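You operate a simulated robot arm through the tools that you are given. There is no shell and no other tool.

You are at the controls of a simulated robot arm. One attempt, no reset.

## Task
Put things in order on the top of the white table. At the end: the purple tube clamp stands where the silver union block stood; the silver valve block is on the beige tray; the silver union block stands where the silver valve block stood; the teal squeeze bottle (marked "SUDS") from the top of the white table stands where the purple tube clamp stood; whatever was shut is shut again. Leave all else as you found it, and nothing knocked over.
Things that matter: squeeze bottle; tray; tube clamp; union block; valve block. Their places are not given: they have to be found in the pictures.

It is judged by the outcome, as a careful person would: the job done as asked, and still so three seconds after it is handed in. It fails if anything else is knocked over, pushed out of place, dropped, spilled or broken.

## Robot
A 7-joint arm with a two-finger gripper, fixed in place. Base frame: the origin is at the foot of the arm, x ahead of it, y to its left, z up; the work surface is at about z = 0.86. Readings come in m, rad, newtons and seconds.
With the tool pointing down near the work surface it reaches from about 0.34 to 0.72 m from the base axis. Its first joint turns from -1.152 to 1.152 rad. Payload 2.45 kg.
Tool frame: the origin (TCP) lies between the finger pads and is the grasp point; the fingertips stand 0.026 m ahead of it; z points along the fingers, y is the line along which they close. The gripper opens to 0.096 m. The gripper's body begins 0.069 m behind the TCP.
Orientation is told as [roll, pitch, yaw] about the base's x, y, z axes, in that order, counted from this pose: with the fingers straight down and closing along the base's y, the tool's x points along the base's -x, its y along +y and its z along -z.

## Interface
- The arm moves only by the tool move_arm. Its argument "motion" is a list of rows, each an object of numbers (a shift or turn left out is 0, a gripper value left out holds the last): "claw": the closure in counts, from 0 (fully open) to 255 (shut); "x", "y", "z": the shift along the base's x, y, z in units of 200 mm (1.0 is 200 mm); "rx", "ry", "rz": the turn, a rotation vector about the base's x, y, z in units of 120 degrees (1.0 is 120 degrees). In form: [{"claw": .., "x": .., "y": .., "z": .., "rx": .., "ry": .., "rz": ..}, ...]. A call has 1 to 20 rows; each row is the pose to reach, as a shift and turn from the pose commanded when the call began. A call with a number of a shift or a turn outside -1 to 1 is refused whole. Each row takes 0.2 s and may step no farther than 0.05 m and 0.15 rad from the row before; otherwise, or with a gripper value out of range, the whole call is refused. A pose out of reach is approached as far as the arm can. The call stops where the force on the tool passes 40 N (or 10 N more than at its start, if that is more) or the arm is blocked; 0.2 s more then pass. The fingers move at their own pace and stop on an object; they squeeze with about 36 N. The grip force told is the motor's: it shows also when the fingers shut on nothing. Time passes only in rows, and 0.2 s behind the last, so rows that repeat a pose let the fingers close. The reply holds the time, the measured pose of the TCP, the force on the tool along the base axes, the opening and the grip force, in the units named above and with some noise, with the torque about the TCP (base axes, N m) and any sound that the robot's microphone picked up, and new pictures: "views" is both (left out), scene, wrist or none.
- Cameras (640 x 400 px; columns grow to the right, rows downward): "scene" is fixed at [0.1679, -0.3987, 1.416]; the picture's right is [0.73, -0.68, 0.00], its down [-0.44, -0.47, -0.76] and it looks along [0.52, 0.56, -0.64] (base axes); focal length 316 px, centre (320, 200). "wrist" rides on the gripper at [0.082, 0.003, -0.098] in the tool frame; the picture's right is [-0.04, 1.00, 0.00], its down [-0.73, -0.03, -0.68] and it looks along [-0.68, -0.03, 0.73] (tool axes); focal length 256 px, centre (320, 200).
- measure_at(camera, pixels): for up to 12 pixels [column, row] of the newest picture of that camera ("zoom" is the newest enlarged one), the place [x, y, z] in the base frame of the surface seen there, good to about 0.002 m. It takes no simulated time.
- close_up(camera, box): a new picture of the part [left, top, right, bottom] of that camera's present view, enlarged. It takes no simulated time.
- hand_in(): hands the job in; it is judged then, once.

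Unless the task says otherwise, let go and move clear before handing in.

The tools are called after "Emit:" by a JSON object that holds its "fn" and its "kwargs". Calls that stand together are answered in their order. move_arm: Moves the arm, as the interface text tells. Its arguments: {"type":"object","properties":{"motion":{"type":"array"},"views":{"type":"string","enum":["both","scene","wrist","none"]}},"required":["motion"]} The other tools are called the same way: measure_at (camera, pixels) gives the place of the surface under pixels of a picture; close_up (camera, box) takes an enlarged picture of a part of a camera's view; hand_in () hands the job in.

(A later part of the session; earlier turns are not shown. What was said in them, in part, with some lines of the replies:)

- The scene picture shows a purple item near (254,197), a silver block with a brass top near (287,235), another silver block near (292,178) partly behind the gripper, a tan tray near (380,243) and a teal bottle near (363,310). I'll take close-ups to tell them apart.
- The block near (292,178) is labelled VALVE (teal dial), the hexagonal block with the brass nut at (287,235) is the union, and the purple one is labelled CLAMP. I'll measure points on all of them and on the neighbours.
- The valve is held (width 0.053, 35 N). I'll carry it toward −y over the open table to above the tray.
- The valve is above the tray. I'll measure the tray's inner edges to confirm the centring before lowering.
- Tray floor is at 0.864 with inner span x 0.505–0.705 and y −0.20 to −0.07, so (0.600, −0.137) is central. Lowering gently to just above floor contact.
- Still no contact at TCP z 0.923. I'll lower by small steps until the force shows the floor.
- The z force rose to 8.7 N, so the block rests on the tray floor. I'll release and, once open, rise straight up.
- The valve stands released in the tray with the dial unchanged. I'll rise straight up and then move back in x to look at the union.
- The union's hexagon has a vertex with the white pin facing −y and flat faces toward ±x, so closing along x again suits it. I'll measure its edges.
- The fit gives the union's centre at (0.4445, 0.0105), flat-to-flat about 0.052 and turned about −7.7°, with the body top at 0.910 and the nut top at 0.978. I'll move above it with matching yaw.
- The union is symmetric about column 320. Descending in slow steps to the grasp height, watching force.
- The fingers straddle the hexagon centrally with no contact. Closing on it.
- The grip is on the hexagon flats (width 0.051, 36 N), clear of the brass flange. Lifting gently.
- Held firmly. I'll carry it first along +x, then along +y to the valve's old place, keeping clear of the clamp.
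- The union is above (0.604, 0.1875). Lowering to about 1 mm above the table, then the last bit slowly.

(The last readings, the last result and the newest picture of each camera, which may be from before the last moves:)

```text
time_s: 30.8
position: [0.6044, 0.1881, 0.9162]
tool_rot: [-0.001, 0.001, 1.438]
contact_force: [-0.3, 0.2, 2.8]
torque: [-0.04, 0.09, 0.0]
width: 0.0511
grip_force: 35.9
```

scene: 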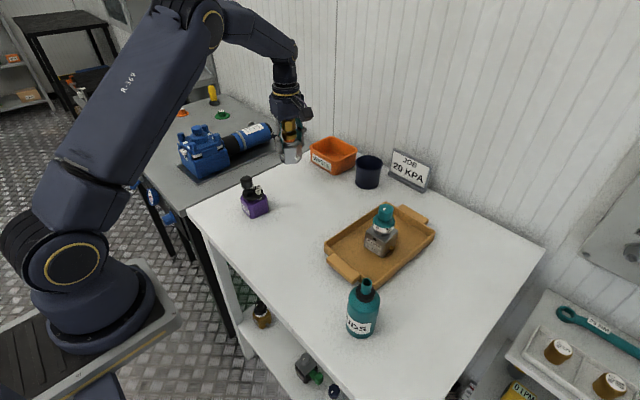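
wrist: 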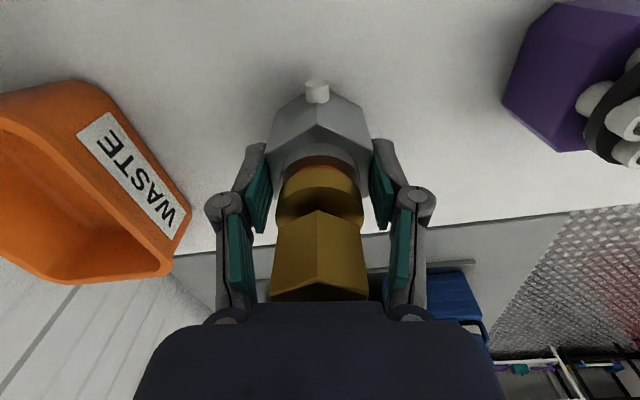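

A 2.8 N rise suggests it is just touching. I'll press down another half millimetre to be sure, then open.

Emit:
{"fn": "move_arm", "kwargs": {"motion": [{"claw": 255, "z": -0.003}, {"claw": 255, "z": -0.003}, {"claw": 150, "z": -0.003}, {"claw": 60, "z": -0.003}, {"claw": 0, "z": -0.003}, {"claw": 0, "z": -0.003}, {"claw": 0, "z": -0.003}, {"claw": 0, "z": -0.003}]}}

```text
time_s: 32.6
position: [0.6053, 0.1883, 0.9148]
tool_rot: [-0.001, 0.002, 1.436]
contact_force: [-0.5, -0.4, -0.1]
torque: [0.04, 0.02, 0.0]
width: 0.0961
grip_force: 0.0
```

scene: 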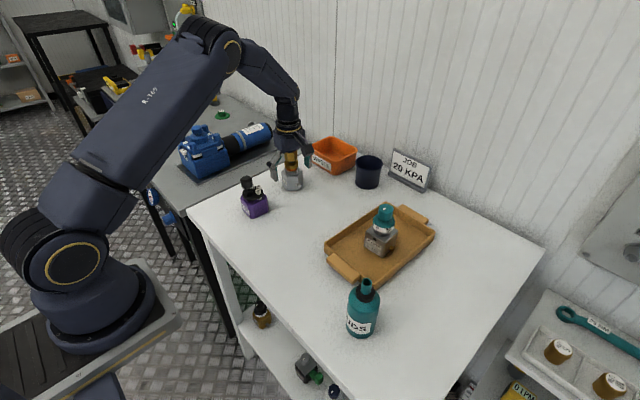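
wrist: 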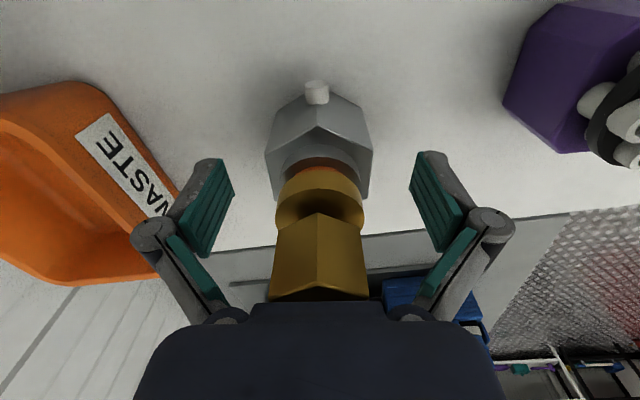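

The union stands released where the valve was. I'll rise and move to a spot where I can inspect the clamp.

Emit:
{"fn": "move_arm", "kwargs": {"motion": [{"claw": 0, "z": 0.1}, {"z": 0.25}, {"z": 0.45}, {"z": 0.65}, {"z": 0.85}, {"z": 0.93}, {"z": 0.93, "x": -0.12, "y": -0.17}, {"z": 0.93, "x": -0.24, "y": -0.34}, {"z": 0.93, "x": -0.36, "y": -0.51}, {"z": 0.93, "x": -0.48, "y": -0.68}, {"z": 0.93, "x": -0.6, "y": -0.85}, {"z": 0.93, "x": -0.725, "y": -1.0}, {"z": 0.93, "x": -0.725, "y": -1.0}]}}

```text
time_s: 35.4
position: [0.4601, -0.0125, 1.1019]
tool_rot: [-0.001, 0.001, 1.436]
contact_force: [0.7, -0.2, -0.2]
torque: [0.01, 0.01, 0.02]
width: 0.0962
grip_force: 0.1
```

scene: 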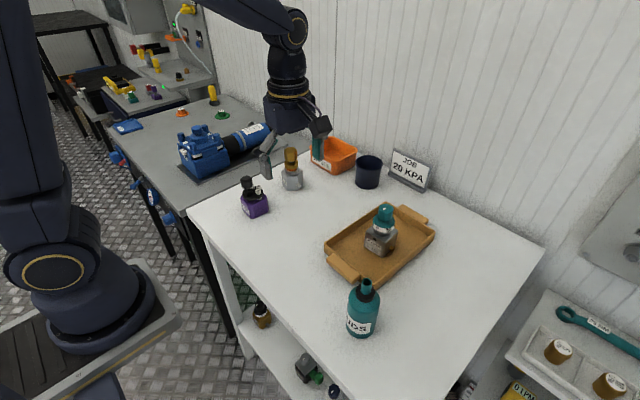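
wrist: 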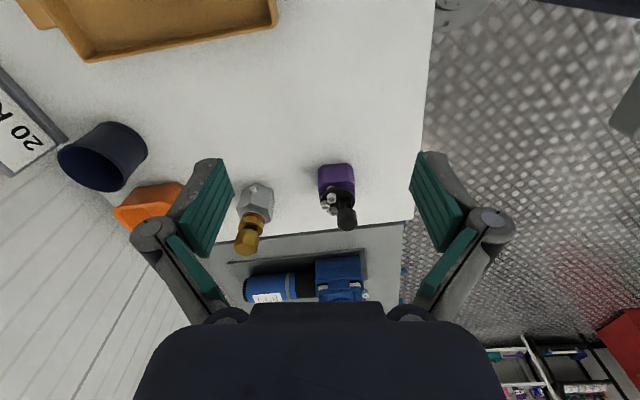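

Emit:
{"fn": "close_up", "kwargs": {"camera": "wrist", "box": [290, 150, 390, 240]}}

Emit:
{"fn": "close_up", "kwargs": {"camera": "scene", "box": [215, 160, 295, 230]}}

```text
4.44 times, centred on (340, 195) of wrist
```

zoom: 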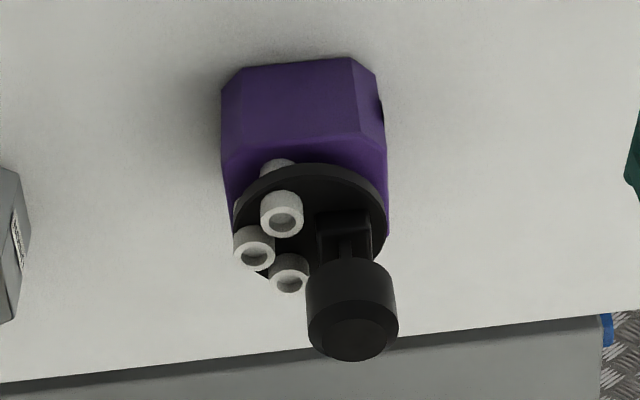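

```text
5.71 times, centred on (255, 195) of scene
```

zoom: 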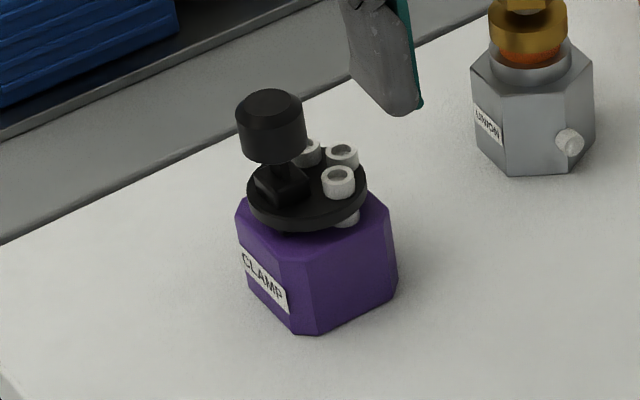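

I'll measure the clamp's body edges, disc and knob from both views.

Emit:
{"fn": "measure_at", "kwargs": {"camera": "wrist", "pixels": [[320.5, 188], [333, 186], [347, 183], [353.5, 185], [319.5, 193], [322, 180], [346, 178], [346.7, 226.5], [338, 214], [356, 214], [322, 200], [354.5, 196]]}}

Emit:
{"fn": "measure_at", "kwargs": {"camera": "zoom", "pixels": [[238, 220], [243, 230], [280, 262], [300, 265], [330, 260], [386, 232], [376, 205], [272, 95], [240, 130], [303, 130], [330, 215], [345, 320]]}}

```text
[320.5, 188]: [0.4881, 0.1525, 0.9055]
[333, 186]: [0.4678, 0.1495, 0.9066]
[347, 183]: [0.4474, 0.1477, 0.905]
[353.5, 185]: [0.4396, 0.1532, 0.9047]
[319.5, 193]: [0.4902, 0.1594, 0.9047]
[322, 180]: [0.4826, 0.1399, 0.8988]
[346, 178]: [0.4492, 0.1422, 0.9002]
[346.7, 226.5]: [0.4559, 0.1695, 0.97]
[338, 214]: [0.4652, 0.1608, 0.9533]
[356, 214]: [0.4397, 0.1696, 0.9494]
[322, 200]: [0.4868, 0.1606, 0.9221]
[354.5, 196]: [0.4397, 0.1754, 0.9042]
```

```text
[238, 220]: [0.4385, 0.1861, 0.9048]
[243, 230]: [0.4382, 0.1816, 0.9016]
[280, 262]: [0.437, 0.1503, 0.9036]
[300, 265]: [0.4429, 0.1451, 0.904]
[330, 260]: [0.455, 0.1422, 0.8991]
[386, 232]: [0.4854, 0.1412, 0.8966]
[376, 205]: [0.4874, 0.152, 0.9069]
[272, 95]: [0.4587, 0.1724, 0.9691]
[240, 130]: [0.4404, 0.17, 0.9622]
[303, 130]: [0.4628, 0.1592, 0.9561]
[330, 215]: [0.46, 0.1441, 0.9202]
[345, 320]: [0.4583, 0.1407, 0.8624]
```

The clamp body is about 0.054 square, centred at (0.4645, 0.168), turned about −2°, top 0.905, with the knob (top 0.970) toward its −x side. Closing along y keeps both fingers farthest from the knob, so I'll turn back to near yaw 0 while moving above it.

Emit:
{"fn": "move_arm", "kwargs": {"motion": [{"claw": 0, "x": 0.002, "y": 0.082, "rz": -0.0639}, {"x": 0.004, "y": 0.164, "rz": -0.1277}, {"x": 0.006, "y": 0.246, "rz": -0.1916}, {"x": 0.008, "y": 0.328, "rz": -0.2554}, {"x": 0.01, "y": 0.41, "rz": -0.3193}, {"x": 0.012, "y": 0.492, "rz": -0.3831}, {"x": 0.014, "y": 0.574, "rz": -0.447}, {"x": 0.016, "y": 0.656, "rz": -0.5108}, {"x": 0.018, "y": 0.738, "rz": -0.5747}, {"x": 0.02, "y": 0.82, "rz": -0.6385}, {"x": 0.0225, "y": 0.9015, "rz": -0.7024}, {"x": 0.0225, "y": 0.9015, "z": -0.15, "rz": -0.7024}, {"x": 0.0225, "y": 0.9015, "z": -0.3, "rz": -0.7024}, {"x": 0.0225, "y": 0.9015, "z": -0.3, "rz": -0.7024}]}}

```text
time_s: 38.4
position: [0.4641, 0.1685, 1.0408]
tool_rot: [-0.001, 0.0, -0.036]
contact_force: [-0.3, 0.2, 0.8]
torque: [0.01, 0.0, 0.04]
width: 0.0959
grip_force: 0.1
```

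scene: 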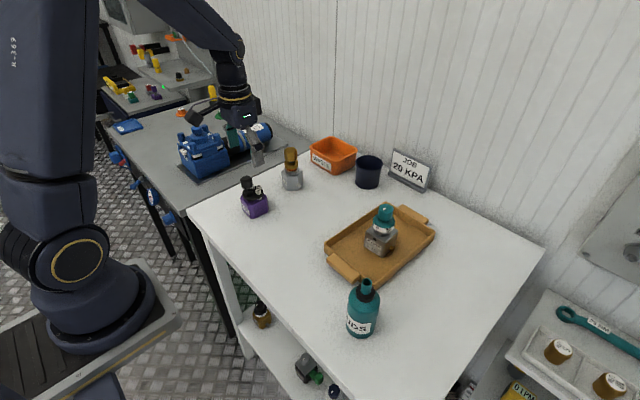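
wrist: 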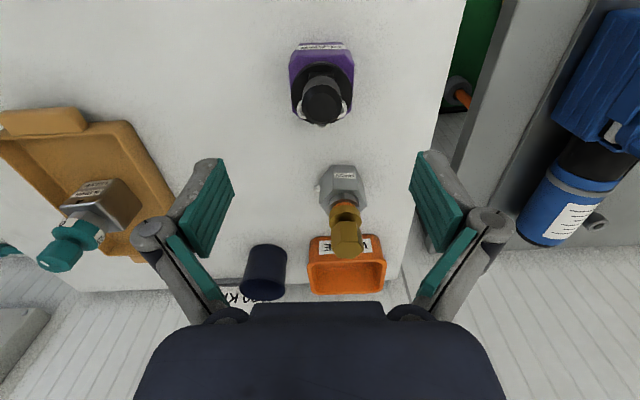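

The clamp is centred near column 321. I'll zoom in to verify its extents before going down.

Emit:
{"fn": "close_up", "kwargs": {"camera": "wrist", "box": [270, 30, 370, 130]}}

Emit:
{"fn": "measure_at", "kwargs": {"camera": "wrist", "pixels": [[321, 55], [292, 60], [352, 60], [290, 80], [354, 80], [293, 100], [351, 100], [321, 118], [321, 108], [300, 52], [342, 52], [296, 114]]}}

```text
4.00 times, centred on (320, 80) of wrist
```

zoom: 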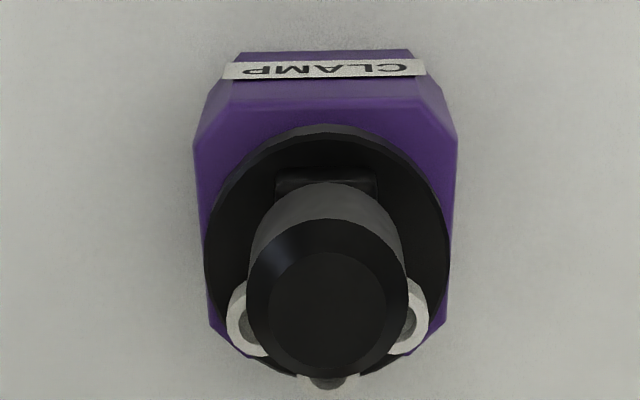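

```text
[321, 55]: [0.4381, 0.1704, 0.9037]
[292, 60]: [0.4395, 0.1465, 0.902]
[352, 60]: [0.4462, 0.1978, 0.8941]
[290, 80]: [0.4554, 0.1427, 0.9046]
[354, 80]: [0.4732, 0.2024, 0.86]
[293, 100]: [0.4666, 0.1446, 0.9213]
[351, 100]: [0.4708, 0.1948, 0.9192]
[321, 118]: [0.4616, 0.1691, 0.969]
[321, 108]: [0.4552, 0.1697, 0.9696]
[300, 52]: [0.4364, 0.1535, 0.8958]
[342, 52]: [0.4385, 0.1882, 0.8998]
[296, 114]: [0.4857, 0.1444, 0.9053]
```

The disc and body are centred at y 0.1695 (disc radius 0.025, body half-width 0.0275). I'll descend to TCP z 0.907 with a 1.5 mm correction in y.

Emit:
{"fn": "move_arm", "kwargs": {"motion": [{"claw": 0, "y": 0.006, "z": -0.14}, {"y": 0.006, "z": -0.28}, {"y": 0.006, "z": -0.4}, {"y": 0.006, "z": -0.5}, {"y": 0.006, "z": -0.57}, {"y": 0.006, "z": -0.61}, {"y": 0.006, "z": -0.64}, {"y": 0.006, "z": -0.667}, {"y": 0.006, "z": -0.667}]}}

```text
time_s: 40.4
position: [0.4641, 0.1696, 0.9072]
tool_rot: [0.0, 0.0, -0.036]
contact_force: [-0.1, 0.2, 0.4]
torque: [0.01, 0.01, 0.03]
width: 0.0961
grip_force: 0.1
```

scene: 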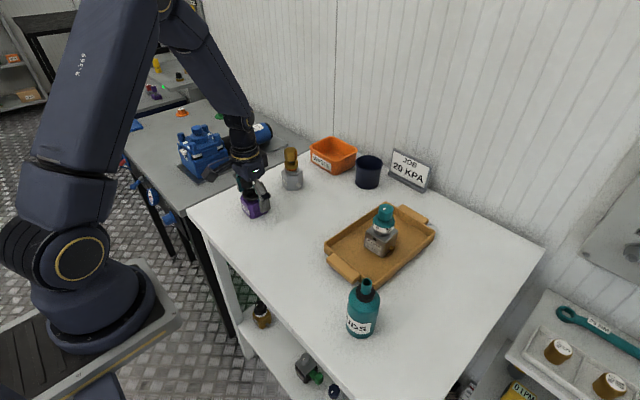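
wrist: 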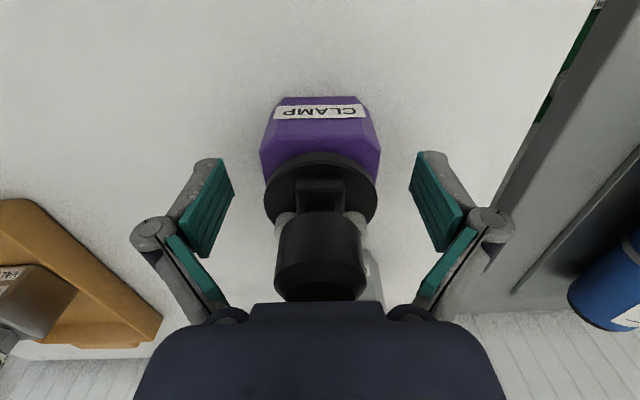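

The fingers straddle the body evenly and nothing is touching. Closing on the purple body.

Emit:
{"fn": "move_arm", "kwargs": {"motion": [{"claw": 255}, {"claw": 255}, {"claw": 255}, {"claw": 255}, {"claw": 255}, {"claw": 255}]}}

Emit:
{"fn": "close_up", "kwargs": {"camera": "wrist", "box": [230, 80, 410, 310]}}

```text
time_s: 41.8
position: [0.4648, 0.1697, 0.9073]
tool_rot: [0.001, 0.001, -0.034]
contact_force: [-0.1, 0.2, 5.4]
torque: [-0.04, 0.06, -0.03]
width: 0.0552
grip_force: 36.4
```

scene: 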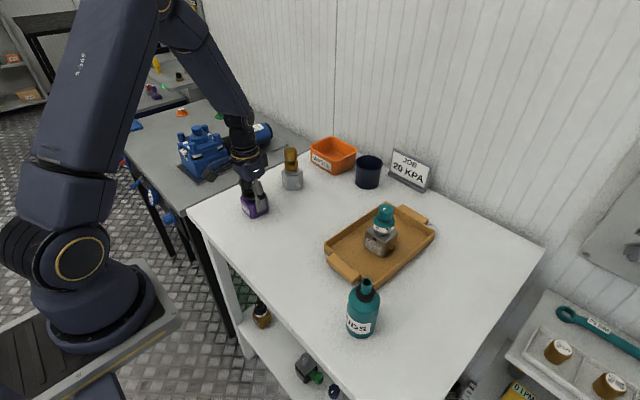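
wrist: 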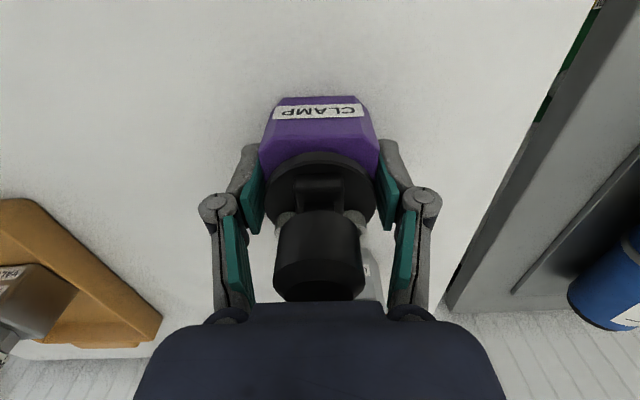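

```text
1.74 times, centred on (320, 195) of wrist
```

zoom: 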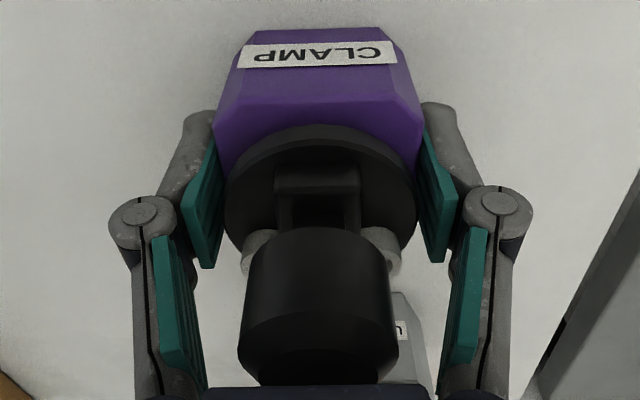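

Gripped at width 0.055, clear of the disc. Lifting gently to check the hold.

Emit:
{"fn": "move_arm", "kwargs": {"motion": [{"claw": 255, "z": 0.03}, {"z": 0.1}, {"z": 0.2}, {"z": 0.3}, {"z": 0.4}, {"z": 0.45}, {"z": 0.45}]}}

```text
time_s: 43.4
position: [0.4631, 0.1704, 0.9968]
tool_rot: [0.001, -0.002, -0.035]
contact_force: [-0.1, 1.0, -1.1]
torque: [0.0, -0.01, -0.03]
width: 0.0551
grip_force: 36.1
```

scene: 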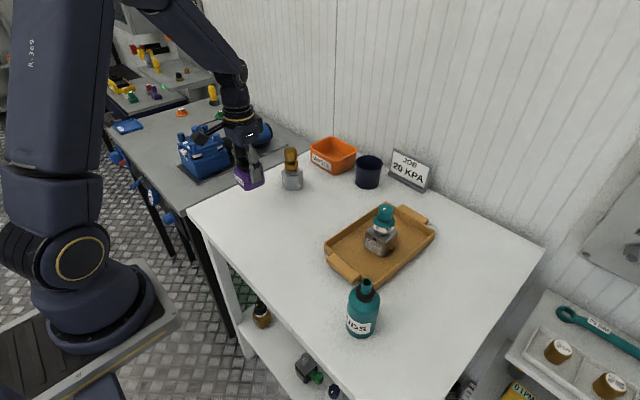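
wrist: 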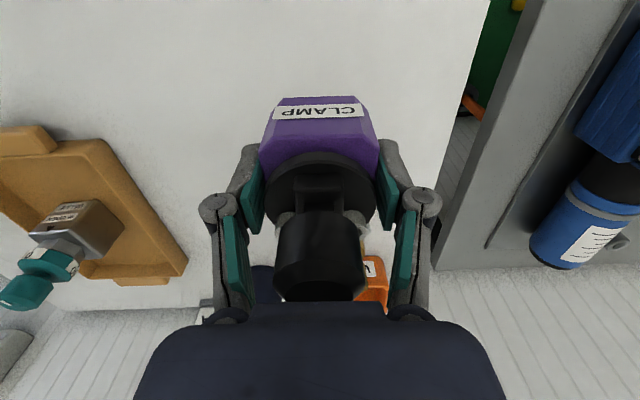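

The clamp is held steadily. I'll carry it toward −y to the union's old place at (0.4445, 0.0105) and start lowering.

Emit:
{"fn": "move_arm", "kwargs": {"motion": [{"claw": 255, "x": -0.01, "y": -0.1}, {"x": -0.03, "y": -0.25}, {"x": -0.05, "y": -0.42}, {"x": -0.08, "y": -0.58}, {"x": -0.1, "y": -0.72}, {"x": -0.1, "y": -0.7935}, {"x": -0.1, "y": -0.7935}]}}

```text
time_s: 45.0
position: [0.4448, 0.0107, 0.9967]
tool_rot: [0.001, 0.0, -0.035]
contact_force: [-0.9, 1.5, -0.1]
torque: [-0.03, 0.0, -0.04]
width: 0.055
grip_force: 36.1
```

scene: 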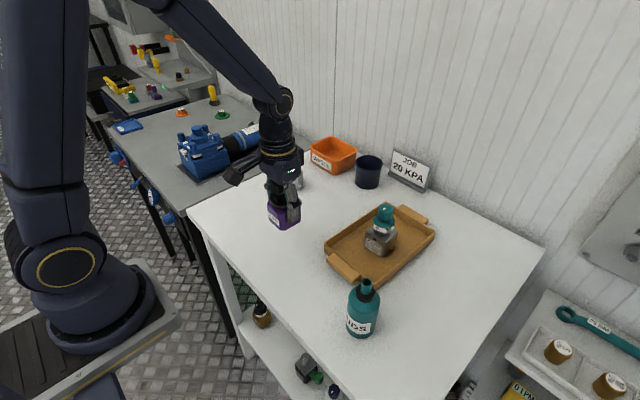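
wrist: 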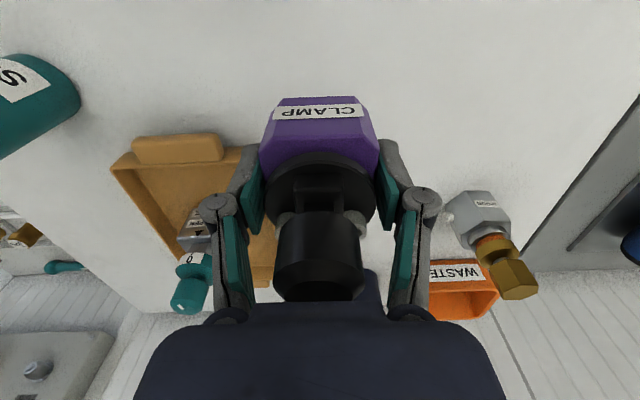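

Position is right, (0.4448, 0.0107), and the path below is clear of the tray. Lowering to the table.

Emit:
{"fn": "move_arm", "kwargs": {"motion": [{"claw": 255, "z": -0.12}, {"z": -0.24}, {"z": -0.34}, {"z": -0.4}, {"z": -0.43}, {"z": -0.442}, {"z": -0.45}, {"z": -0.45}], "views": "wrist"}}

```text
time_s: 46.8
position: [0.4438, 0.012, 0.9068]
tool_rot: [-0.002, -0.001, -0.035]
contact_force: [-1.1, -0.3, 4.9]
torque: [0.0, -0.01, -0.04]
width: 0.0554
grip_force: 36.1
```

wrist: 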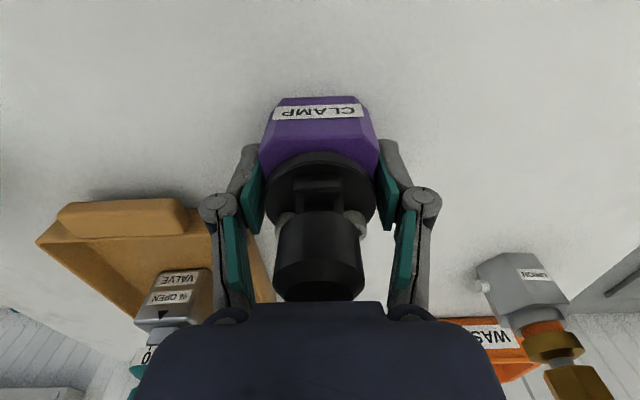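

A contact force of 4.9 N shows it is on the table. Opening the fingers.

Emit:
{"fn": "move_arm", "kwargs": {"motion": [{"claw": 150}, {"claw": 60}, {"claw": 0}, {"claw": 0}, {"claw": 0}, {"claw": 0}]}}

```text
time_s: 48.2
position: [0.4439, 0.0117, 0.9071]
tool_rot: [0.0, 0.0, -0.035]
contact_force: [-0.2, -0.5, 0.1]
torque: [-0.01, -0.01, 0.01]
width: 0.0958
grip_force: 0.0
```

scene: 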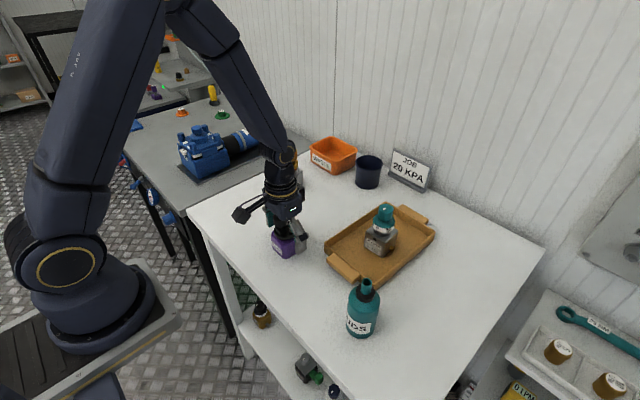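
wrist: 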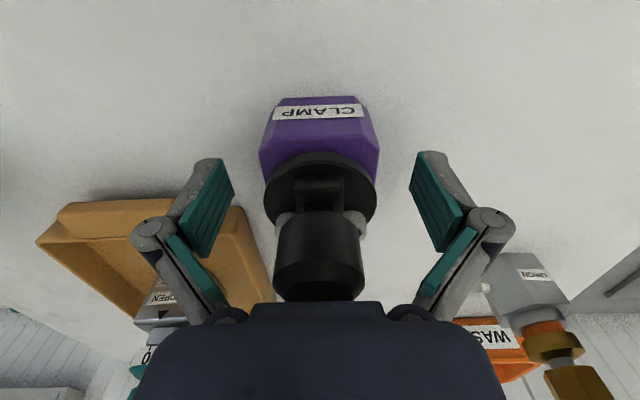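

The clamp is released and stands upright. I'll rise and go look at the bottle.

Emit:
{"fn": "move_arm", "kwargs": {"motion": [{"claw": 0, "z": 0.1}, {"z": 0.25}, {"z": 0.45}, {"z": 0.65}, {"z": 0.85}, {"z": 0.965}, {"z": 0.965, "x": -0.06, "y": -0.2}, {"z": 0.965, "x": -0.12, "y": -0.4}, {"z": 0.965, "x": -0.18, "y": -0.6}, {"z": 0.965, "x": -0.24, "y": -0.8}, {"z": 0.965, "x": -0.3, "y": -1.0}, {"z": 0.965, "x": -0.3, "y": -1.0}]}}

```text
time_s: 50.8
position: [0.3856, -0.1873, 1.0978]
tool_rot: [-0.001, -0.001, -0.035]
contact_force: [0.7, -0.3, 0.4]
torque: [0.0, -0.02, 0.01]
width: 0.0962
grip_force: 0.1
```

scene: 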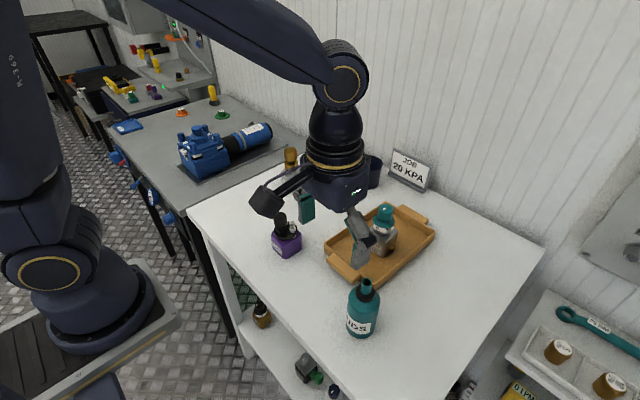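
wrist: 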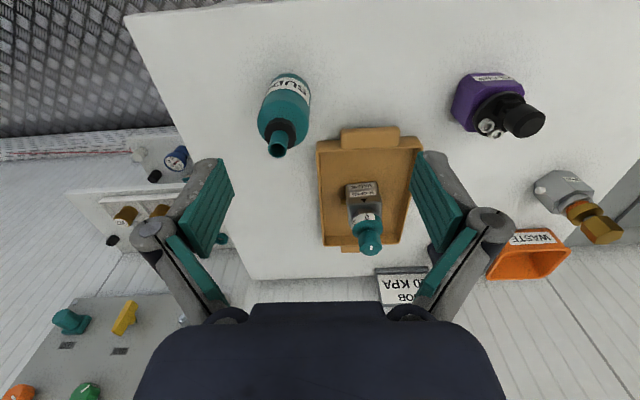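

Emit:
{"fn": "close_up", "kwargs": {"camera": "wrist", "box": [235, 60, 335, 170]}}

Emit:
{"fn": "measure_at", "kwargs": {"camera": "wrist", "pixels": [[279, 150], [272, 147], [287, 147], [283, 128], [262, 110], [306, 110], [284, 110], [284, 95], [288, 76], [268, 90], [308, 92], [284, 85]]}}

Emit:
{"fn": "measure_at", "kwargs": {"camera": "scene", "pixels": [[364, 281], [370, 281], [350, 310], [374, 316], [362, 334], [350, 330], [373, 333], [364, 300], [352, 295], [378, 297], [366, 290], [376, 315]]}}

```text
3.64 times, centred on (285, 115) of wrist
```

zoom: 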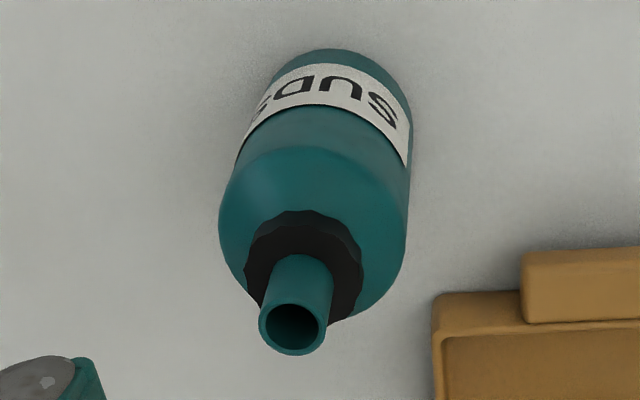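

```text
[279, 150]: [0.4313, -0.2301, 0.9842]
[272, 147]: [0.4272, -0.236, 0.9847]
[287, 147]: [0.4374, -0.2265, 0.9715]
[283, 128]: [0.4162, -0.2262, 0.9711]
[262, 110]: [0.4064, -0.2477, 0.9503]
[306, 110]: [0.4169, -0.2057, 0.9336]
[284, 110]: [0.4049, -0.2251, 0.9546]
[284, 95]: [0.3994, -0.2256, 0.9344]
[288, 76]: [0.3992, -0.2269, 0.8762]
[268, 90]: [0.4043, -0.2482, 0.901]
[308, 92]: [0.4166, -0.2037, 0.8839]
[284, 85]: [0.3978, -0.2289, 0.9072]
```

```text
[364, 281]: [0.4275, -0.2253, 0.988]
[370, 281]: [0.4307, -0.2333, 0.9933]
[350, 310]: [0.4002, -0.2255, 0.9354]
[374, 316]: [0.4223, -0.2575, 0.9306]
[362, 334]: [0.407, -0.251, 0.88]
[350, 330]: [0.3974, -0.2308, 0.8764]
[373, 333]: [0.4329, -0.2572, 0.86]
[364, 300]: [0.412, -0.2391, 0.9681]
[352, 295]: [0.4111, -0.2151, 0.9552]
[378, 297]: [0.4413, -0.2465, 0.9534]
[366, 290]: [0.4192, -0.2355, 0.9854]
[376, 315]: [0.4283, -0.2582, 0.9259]
```

The bottle's body fits a circle of radius 0.028 centred at (0.4255, −0.230), with the nozzle top at about 0.994 and open. I'll keep it upright and grip it gently; first I'll stand above it.

Emit:
{"fn": "move_arm", "kwargs": {"motion": [{"claw": 0, "x": 0.1, "y": -0.1}, {"x": 0.205, "y": -0.2025}, {"x": 0.205, "y": -0.2025, "z": -0.1}, {"x": 0.205, "y": -0.2025, "z": -0.2}, {"x": 0.205, "y": -0.2025, "z": -0.2}]}}

```text
time_s: 52.0
position: [0.4264, -0.2293, 1.0591]
tool_rot: [0.001, 0.0, -0.035]
contact_force: [-0.3, 0.3, -0.6]
torque: [0.0, 0.02, 0.01]
width: 0.096
grip_force: 0.1
```

scene: 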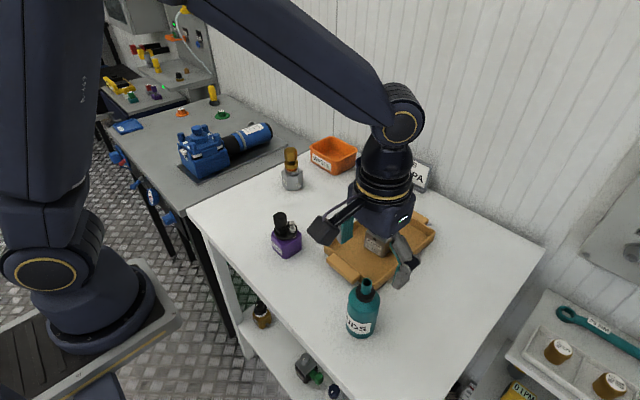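
wrist: 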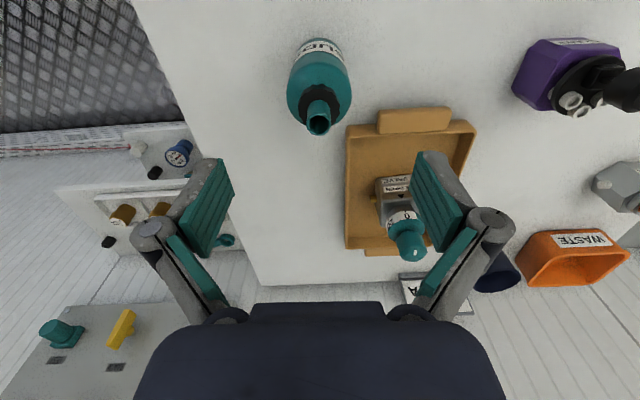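

The bottle is centred at column 320. Descending slowly to TCP z 0.932.

Emit:
{"fn": "move_arm", "kwargs": {"motion": [{"claw": 0, "z": -0.12}, {"z": -0.24}, {"z": -0.35}, {"z": -0.45}, {"z": -0.53}, {"z": -0.58}, {"z": -0.62}, {"z": -0.64}, {"z": -0.64}]}}

```text
time_s: 54.0
position: [0.4239, -0.2301, 0.9331]
tool_rot: [0.0, 0.0, -0.032]
contact_force: [0.0, -0.2, 0.2]
torque: [0.01, 0.01, -0.02]
width: 0.096
grip_force: 0.1
```

scene: 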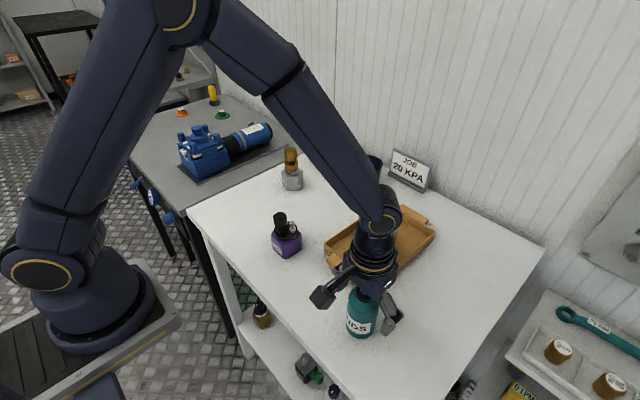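
wrist: 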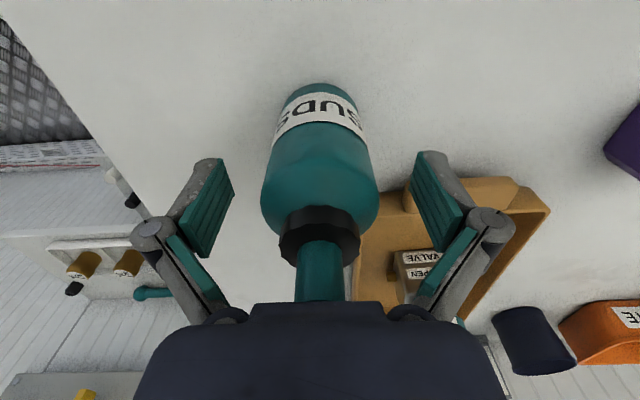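

The bottle is centred between the fingers. I'll close in stages to find contact and keep the squeeze moderate.

Emit:
{"fn": "move_arm", "kwargs": {"motion": [{"claw": 60}, {"claw": 95}, {"claw": 95}, {"claw": 95}, {"claw": 95}], "views": "none"}}

Emit:
{"fn": "move_arm", "kwargs": {"motion": [{"claw": 108}, {"claw": 108}, {"claw": 108}], "views": "none"}}

```text
time_s: 55.2
position: [0.4251, -0.2295, 0.9335]
tool_rot: [0.0, 0.001, -0.035]
contact_force: [0.1, 0.1, -0.3]
torque: [-0.03, -0.04, -0.01]
width: 0.0603
grip_force: 0.1
```

```text
time_s: 56.0
position: [0.4261, -0.2301, 0.9334]
tool_rot: [-0.002, 0.001, -0.035]
contact_force: [0.3, 0.8, 0.8]
torque: [0.01, 0.02, 0.01]
width: 0.0555
grip_force: 0.1
```

Width follows the count linearly, and at 108 (0.0555) there is no grip force yet. Closing a bit more.

Emit:
{"fn": "move_arm", "kwargs": {"motion": [{"claw": 114}, {"claw": 114}, {"claw": 114}], "views": "none"}}

```text
time_s: 56.8
position: [0.4242, -0.2308, 0.9308]
tool_rot: [0.0, 0.0, -0.034]
contact_force: [-0.6, 0.3, 0.0]
torque: [0.01, 0.01, -0.02]
width: 0.0538
grip_force: 0.3
```

Emit:
{"fn": "move_arm", "kwargs": {"motion": [{"claw": 118}, {"claw": 118}, {"claw": 118}], "views": "none"}}

```text
time_s: 57.6
position: [0.4264, -0.2301, 0.9333]
tool_rot: [0.0, 0.001, -0.035]
contact_force: [-0.5, 0.1, 3.4]
torque: [0.04, 0.05, 0.0]
width: 0.0531
grip_force: 36.0
```

At 118 the fingers met the bottle at width 0.053 with the full 36 N; the wall didn't give. I'll look at it before lifting.

Emit:
{"fn": "close_up", "kwargs": {"camera": "wrist", "box": [230, 70, 410, 310]}}

Emit:
{"fn": "close_up", "kwargs": {"camera": "scene", "box": [310, 250, 430, 350]}}

```text
1.67 times, centred on (320, 190) of wrist
```

zoom: 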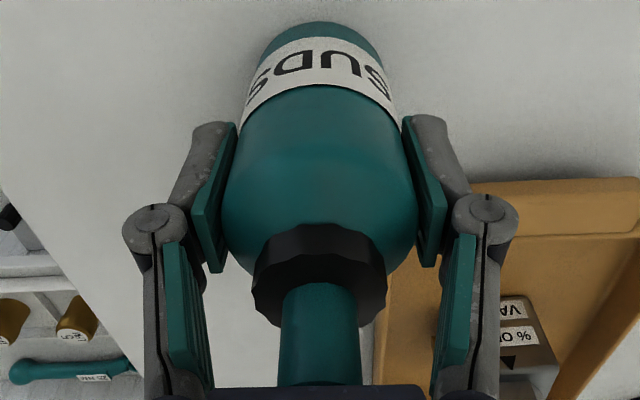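

```text
4.00 times, centred on (370, 300) of scene
```

zoom: 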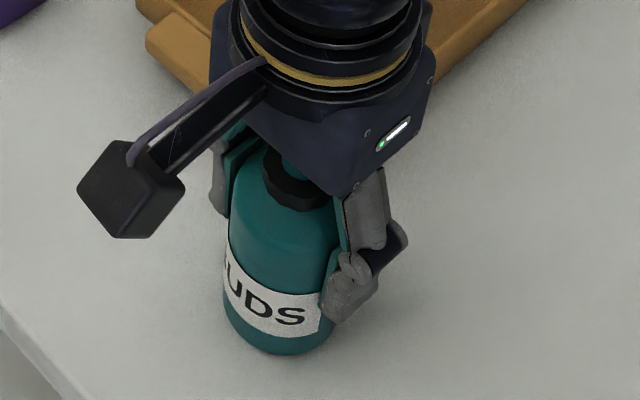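

No leak and a good grip on the body. Lifting slowly and straight up.

Emit:
{"fn": "move_arm", "kwargs": {"motion": [{"claw": 118, "z": 0.02}, {"z": 0.05}, {"z": 0.1}, {"z": 0.15}, {"z": 0.15}]}}

```text
time_s: 58.8
position: [0.4255, -0.2321, 0.9623]
tool_rot: [0.001, -0.001, -0.035]
contact_force: [-0.2, -0.9, -1.4]
torque: [-0.02, 0.02, 0.0]
width: 0.053
grip_force: 36.0
```

scene: 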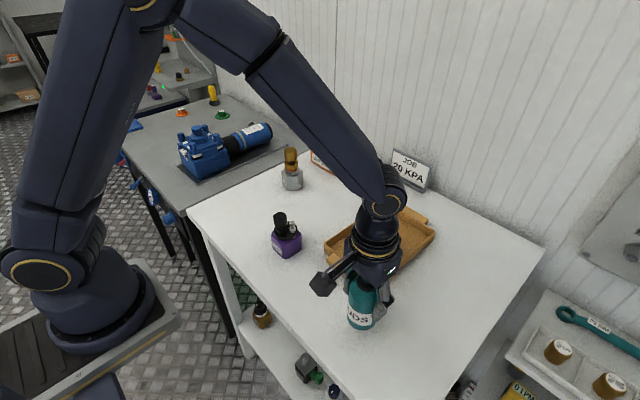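
wrist: 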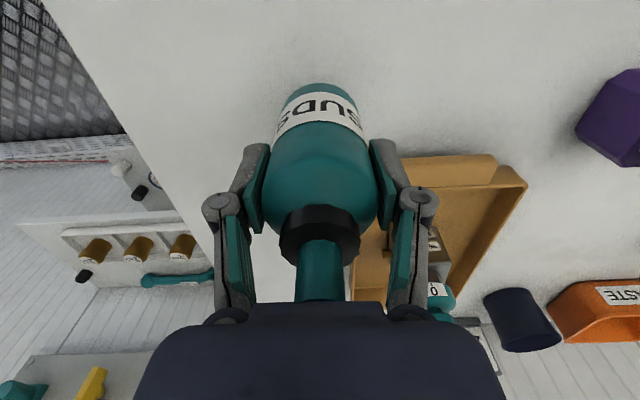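

Held steady and upright. I'll raise it to clear the clamp's knob by about 4 cm and carry it smoothly toward +y.

Emit:
{"fn": "move_arm", "kwargs": {"motion": [{"claw": 118, "z": 0.06}, {"z": 0.16}, {"z": 0.28}, {"z": 0.4}, {"z": 0.52}, {"z": 0.58}, {"z": 0.6}, {"z": 0.6, "y": 0.05}, {"z": 0.6, "y": 0.14}, {"z": 0.6, "y": 0.26}, {"z": 0.6, "y": 0.38}, {"z": 0.6, "y": 0.5}, {"z": 0.6, "y": 0.62}, {"z": 0.6, "y": 0.74}, {"z": 0.6, "y": 0.86}, {"z": 0.6, "y": 0.95}, {"z": 0.6, "y": 1.0}]}}

```text
time_s: 62.4
position: [0.4263, -0.0287, 1.0808]
tool_rot: [0.0, 0.001, -0.038]
contact_force: [0.2, 1.0, -2.0]
torque: [0.02, 0.0, 0.0]
width: 0.0532
grip_force: 35.7
```

scene: 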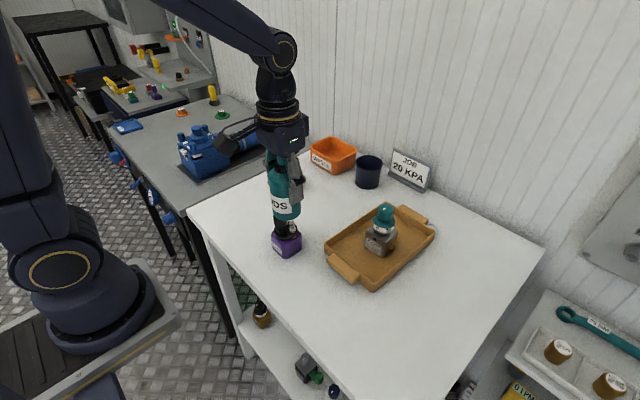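
wrist: 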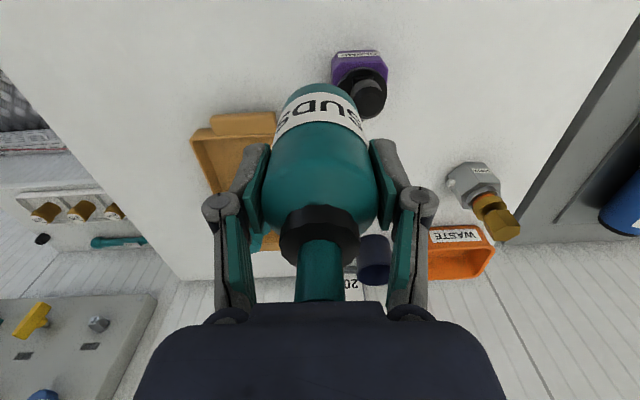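

The bottle is still level and above the clamp's knob. Continuing to the clamp's old place at (0.4645, 0.1695).

Emit:
{"fn": "move_arm", "kwargs": {"motion": [{"claw": 118, "y": 0.05}, {"y": 0.15}, {"y": 0.27}, {"y": 0.39, "x": 0.03}, {"y": 0.51, "x": 0.07}, {"y": 0.63, "x": 0.11}, {"y": 0.75, "x": 0.15}, {"y": 0.86, "x": 0.18}, {"y": 0.95, "x": 0.195}, {"y": 0.9975, "x": 0.195}, {"y": 0.9975, "x": 0.195}]}}

```text
time_s: 64.8
position: [0.4636, 0.1697, 1.0803]
tool_rot: [0.001, 0.0, -0.037]
contact_force: [0.0, -0.8, -1.9]
torque: [0.05, 0.0, 0.02]
width: 0.0533
grip_force: 35.8
```

scene: 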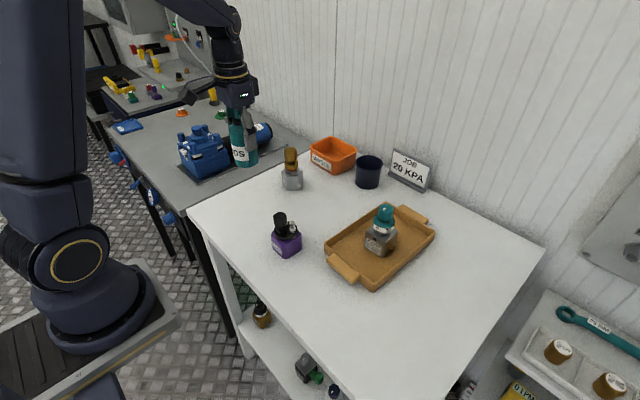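
wrist: 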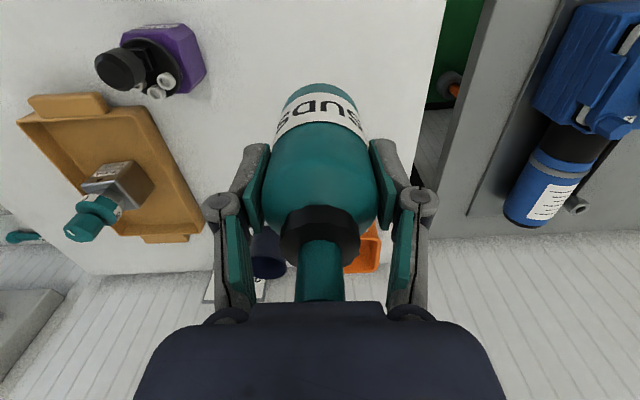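

Above the place now, and nothing is underneath. Lowering gradually, slowing near the table.

Emit:
{"fn": "move_arm", "kwargs": {"motion": [{"claw": 118, "z": -0.06}, {"z": -0.16}, {"z": -0.28}, {"z": -0.4}, {"z": -0.51}, {"z": -0.6}, {"z": -0.67}, {"z": -0.71}, {"z": -0.735}, {"z": -0.745}, {"z": -0.75}, {"z": -0.75}]}}

```text
time_s: 67.4
position: [0.4642, 0.17, 0.9338]
tool_rot: [0.0, 0.0, -0.035]
contact_force: [-3.9, -1.4, 11.6]
torque: [-0.15, 0.21, 0.0]
width: 0.053
grip_force: 35.9
```

scene: 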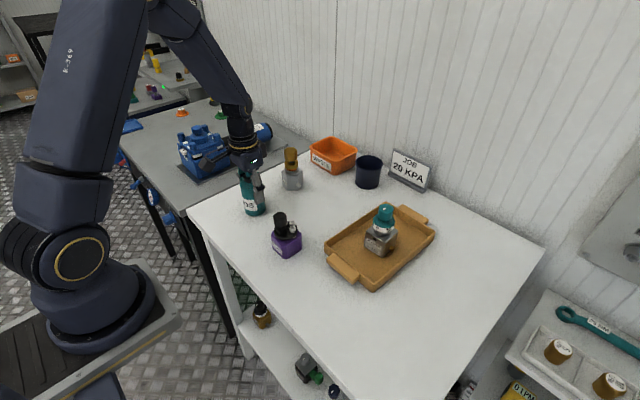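
wrist: 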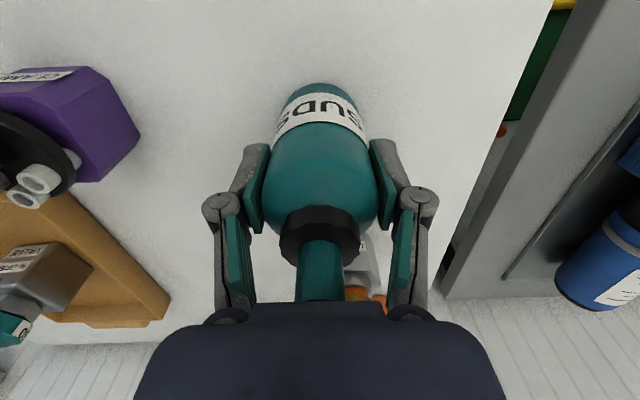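

An 11.6 N contact force shows it is standing on the table. I'll ease up half a millimetre and open the fingers.

Emit:
{"fn": "move_arm", "kwargs": {"motion": [{"claw": 118, "z": 0.003}, {"claw": 110, "z": 0.003}, {"claw": 80, "z": 0.003}, {"claw": 40, "z": 0.003}, {"claw": 0, "z": 0.003}, {"claw": 0, "z": 0.003}, {"claw": 0, "z": 0.003}, {"claw": 0, "z": 0.003}]}}

```text
time_s: 69.2
position: [0.4642, 0.1701, 0.9332]
tool_rot: [-0.001, 0.001, -0.035]
contact_force: [0.3, 0.5, -0.3]
torque: [-0.01, -0.03, 0.01]
width: 0.0962
grip_force: 0.0
```

scene: 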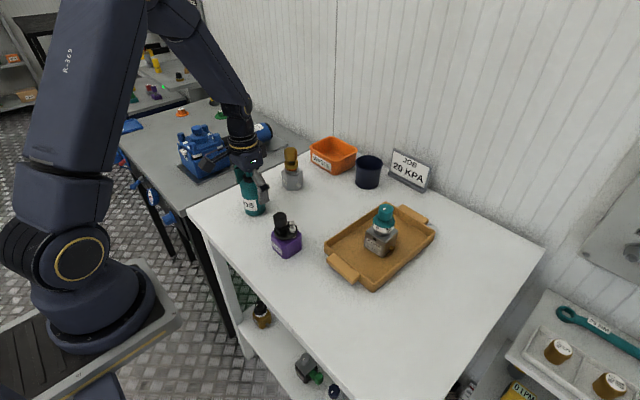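
wrist: 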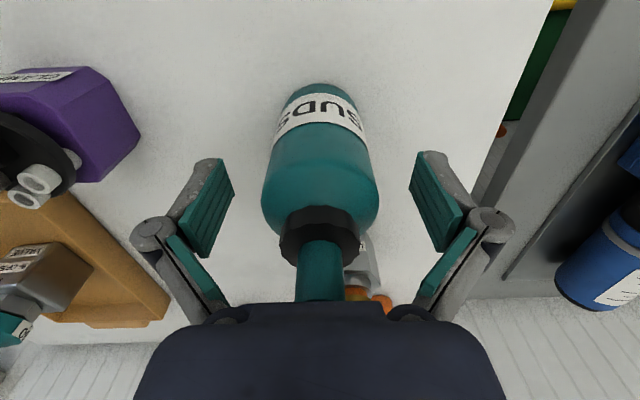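

The bottle stands released and upright. I'll rise straight up, back off, and inspect everything.

Emit:
{"fn": "move_arm", "kwargs": {"motion": [{"claw": 0, "z": 0.06}, {"z": 0.16}, {"z": 0.3}, {"z": 0.45}, {"z": 0.62}, {"z": 0.8}, {"z": 0.95}, {"z": 1.0}, {"z": 1.0, "x": -0.1, "y": -0.1}, {"z": 1.0, "x": -0.25, "y": -0.3}, {"z": 1.0, "x": -0.4, "y": -0.5}, {"z": 1.0, "x": -0.4, "y": -0.7}, {"z": 1.0, "x": -0.4, "y": -0.9}, {"z": 1.0, "x": -0.4, "y": -1.0}, {"z": 1.0, "x": -0.4, "y": -1.0}]}}

```text
time_s: 72.4
position: [0.3848, -0.032, 1.1333]
tool_rot: [0.0, -0.002, -0.034]
contact_force: [0.1, -0.1, 0.6]
torque: [0.01, -0.02, -0.01]
width: 0.096
grip_force: 0.1
```

scene: 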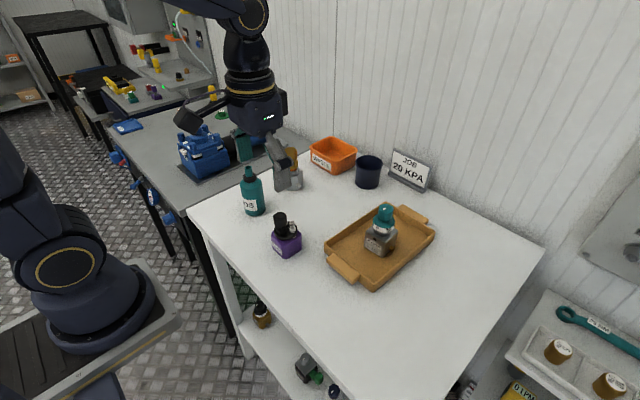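
wrist: 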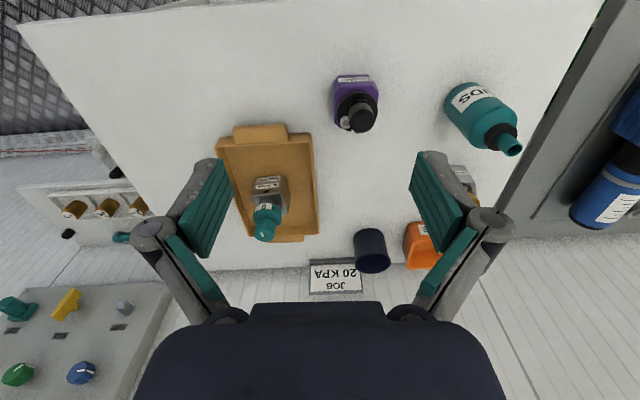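

All four items stand upright. I'll move to a high resting pose near the start and check the dial and the placed positions.

Emit:
{"fn": "move_arm", "kwargs": {"motion": [{"claw": 0, "z": 0.1, "y": -0.05}, {"z": 0.2, "y": -0.2}, {"z": 0.33, "y": -0.4}, {"z": 0.33, "y": -0.6}, {"z": 0.33, "y": -0.7}, {"z": 0.33, "y": -0.7}]}}

Emit:
{"fn": "close_up", "kwargs": {"camera": "scene", "box": [220, 130, 380, 270]}}

Emit:
{"fn": "close_up", "kwargs": {"camera": "scene", "box": [320, 180, 440, 290]}}

Emit:
{"fn": "close_up", "kwargs": {"camera": "wrist", "box": [230, 80, 400, 250]}}

```text
time_s: 73.8
position: [0.3839, -0.1699, 1.1986]
tool_rot: [0.0, 0.0, -0.035]
contact_force: [-0.7, -0.2, -0.2]
torque: [0.02, 0.01, -0.02]
width: 0.0961
grip_force: 0.1
```

scene: 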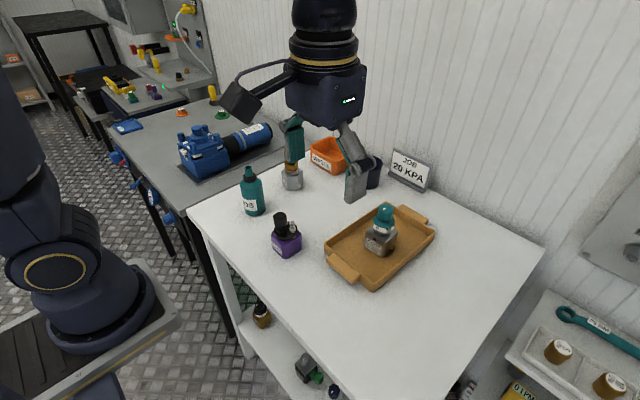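
wrist: 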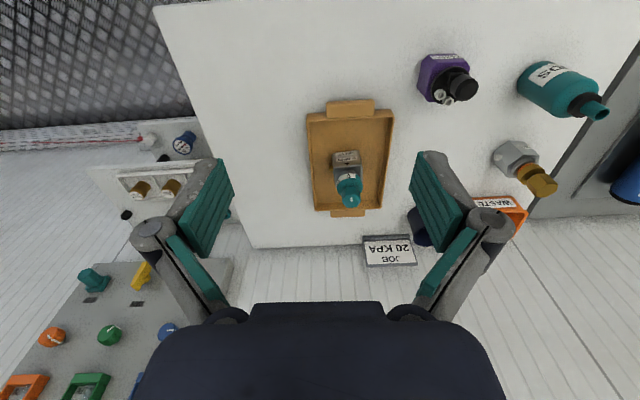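

```text
2.86 times, centred on (300, 200) of scene
```

zoom: 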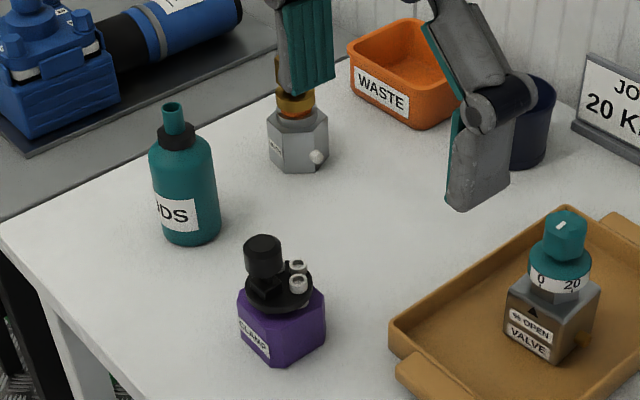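

```text
3.64 times, centred on (380, 235) of scene
```

zoom: 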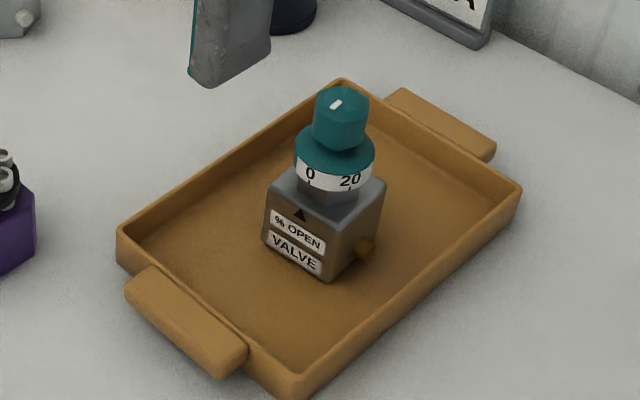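

```text
2.35 times, centred on (315, 165) of wrist
```

zoom: 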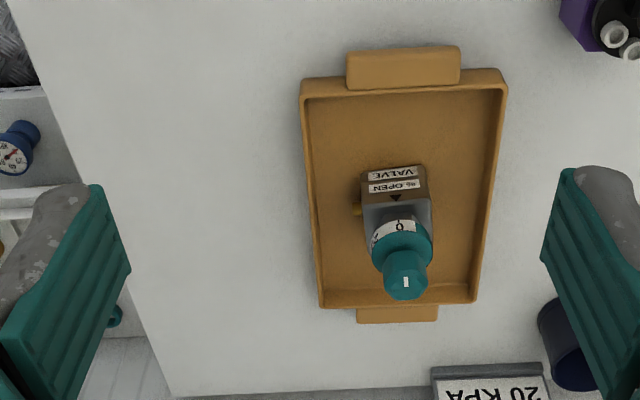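

The dial still appears at 0. I'll zoom in once more on the dial, and measure the final positions.

Emit:
{"fn": "close_up", "kwargs": {"camera": "wrist", "box": [320, 140, 375, 215]}}

Emit:
{"fn": "measure_at", "kwargs": {"camera": "wrist", "pixels": [[350, 200], [535, 185], [512, 150], [462, 88], [445, 70], [597, 112], [555, 85], [350, 107], [347, 212], [309, 160], [392, 160], [350, 180]]}}

Emit:
{"fn": "measure_at", "kwargs": {"camera": "scene", "pixels": [[292, 185], [287, 180], [299, 184], [285, 245], [278, 217], [248, 170], [249, 205], [256, 213], [262, 195], [243, 195], [345, 265], [412, 215]]}}

```text
5.33 times, centred on (348, 178) of wrist
```

zoom: 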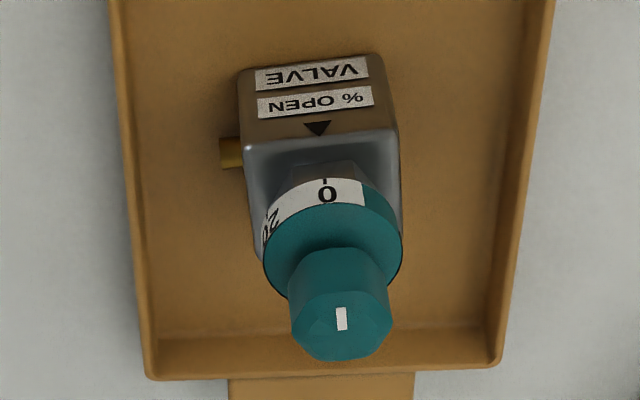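

```text
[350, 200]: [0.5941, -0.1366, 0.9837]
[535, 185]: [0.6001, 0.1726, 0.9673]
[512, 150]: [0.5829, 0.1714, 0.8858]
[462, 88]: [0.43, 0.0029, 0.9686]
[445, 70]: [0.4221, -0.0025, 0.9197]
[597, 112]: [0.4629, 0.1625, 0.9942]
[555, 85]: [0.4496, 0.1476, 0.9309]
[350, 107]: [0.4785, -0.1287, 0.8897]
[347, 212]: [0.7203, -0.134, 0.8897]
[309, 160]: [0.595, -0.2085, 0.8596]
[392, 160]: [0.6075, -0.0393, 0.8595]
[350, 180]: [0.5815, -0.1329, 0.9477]
```

```text
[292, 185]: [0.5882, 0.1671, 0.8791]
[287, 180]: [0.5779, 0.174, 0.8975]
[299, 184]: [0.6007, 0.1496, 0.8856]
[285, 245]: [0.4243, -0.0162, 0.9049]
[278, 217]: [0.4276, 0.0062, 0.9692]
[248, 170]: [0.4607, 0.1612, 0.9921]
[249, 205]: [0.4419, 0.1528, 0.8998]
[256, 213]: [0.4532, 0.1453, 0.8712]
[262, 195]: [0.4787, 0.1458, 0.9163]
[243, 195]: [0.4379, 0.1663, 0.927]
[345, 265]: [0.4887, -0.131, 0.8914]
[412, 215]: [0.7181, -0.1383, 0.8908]
```

The dial's 0 still lines up with the pointer, and the tray measures the same as at the start. The union, clamp and bottle stand at (0.605, 0.188), (0.4445, 0.0105) and (0.4645, 0.17), and the gripper is empty and clear. Handing in.

Emit:
{"fn": "hand_in", "kwargs": {}}

```text
The job is handed in.
```

I moved all four items to the places you asked for and handed the job in. The result of the judging has not come back to me.

| Item | Where it stands now | Final position (x, y in m) |
|---|---|---|
| Silver valve block | on the beige tray, dial still at 0 (shut) | 0.601, -0.136 |
| Silver union block | where the valve block stood | 0.605, 0.188 |
| Purple tube clamp | where the union block stood | 0.445, 0.011 |
| Teal "SUDS" bottle | where the tube clamp stood | 0.465, 0.170 |

In the last pictures everything stood upright and there was no sign of a spill. The tray measured the same as at the start. The gripper met the bottle with its full force of about 36 N. I tried to grip more gently by closing in stages, but the force jumped straight to full on contact. The bottle did not visibly deform or leak.
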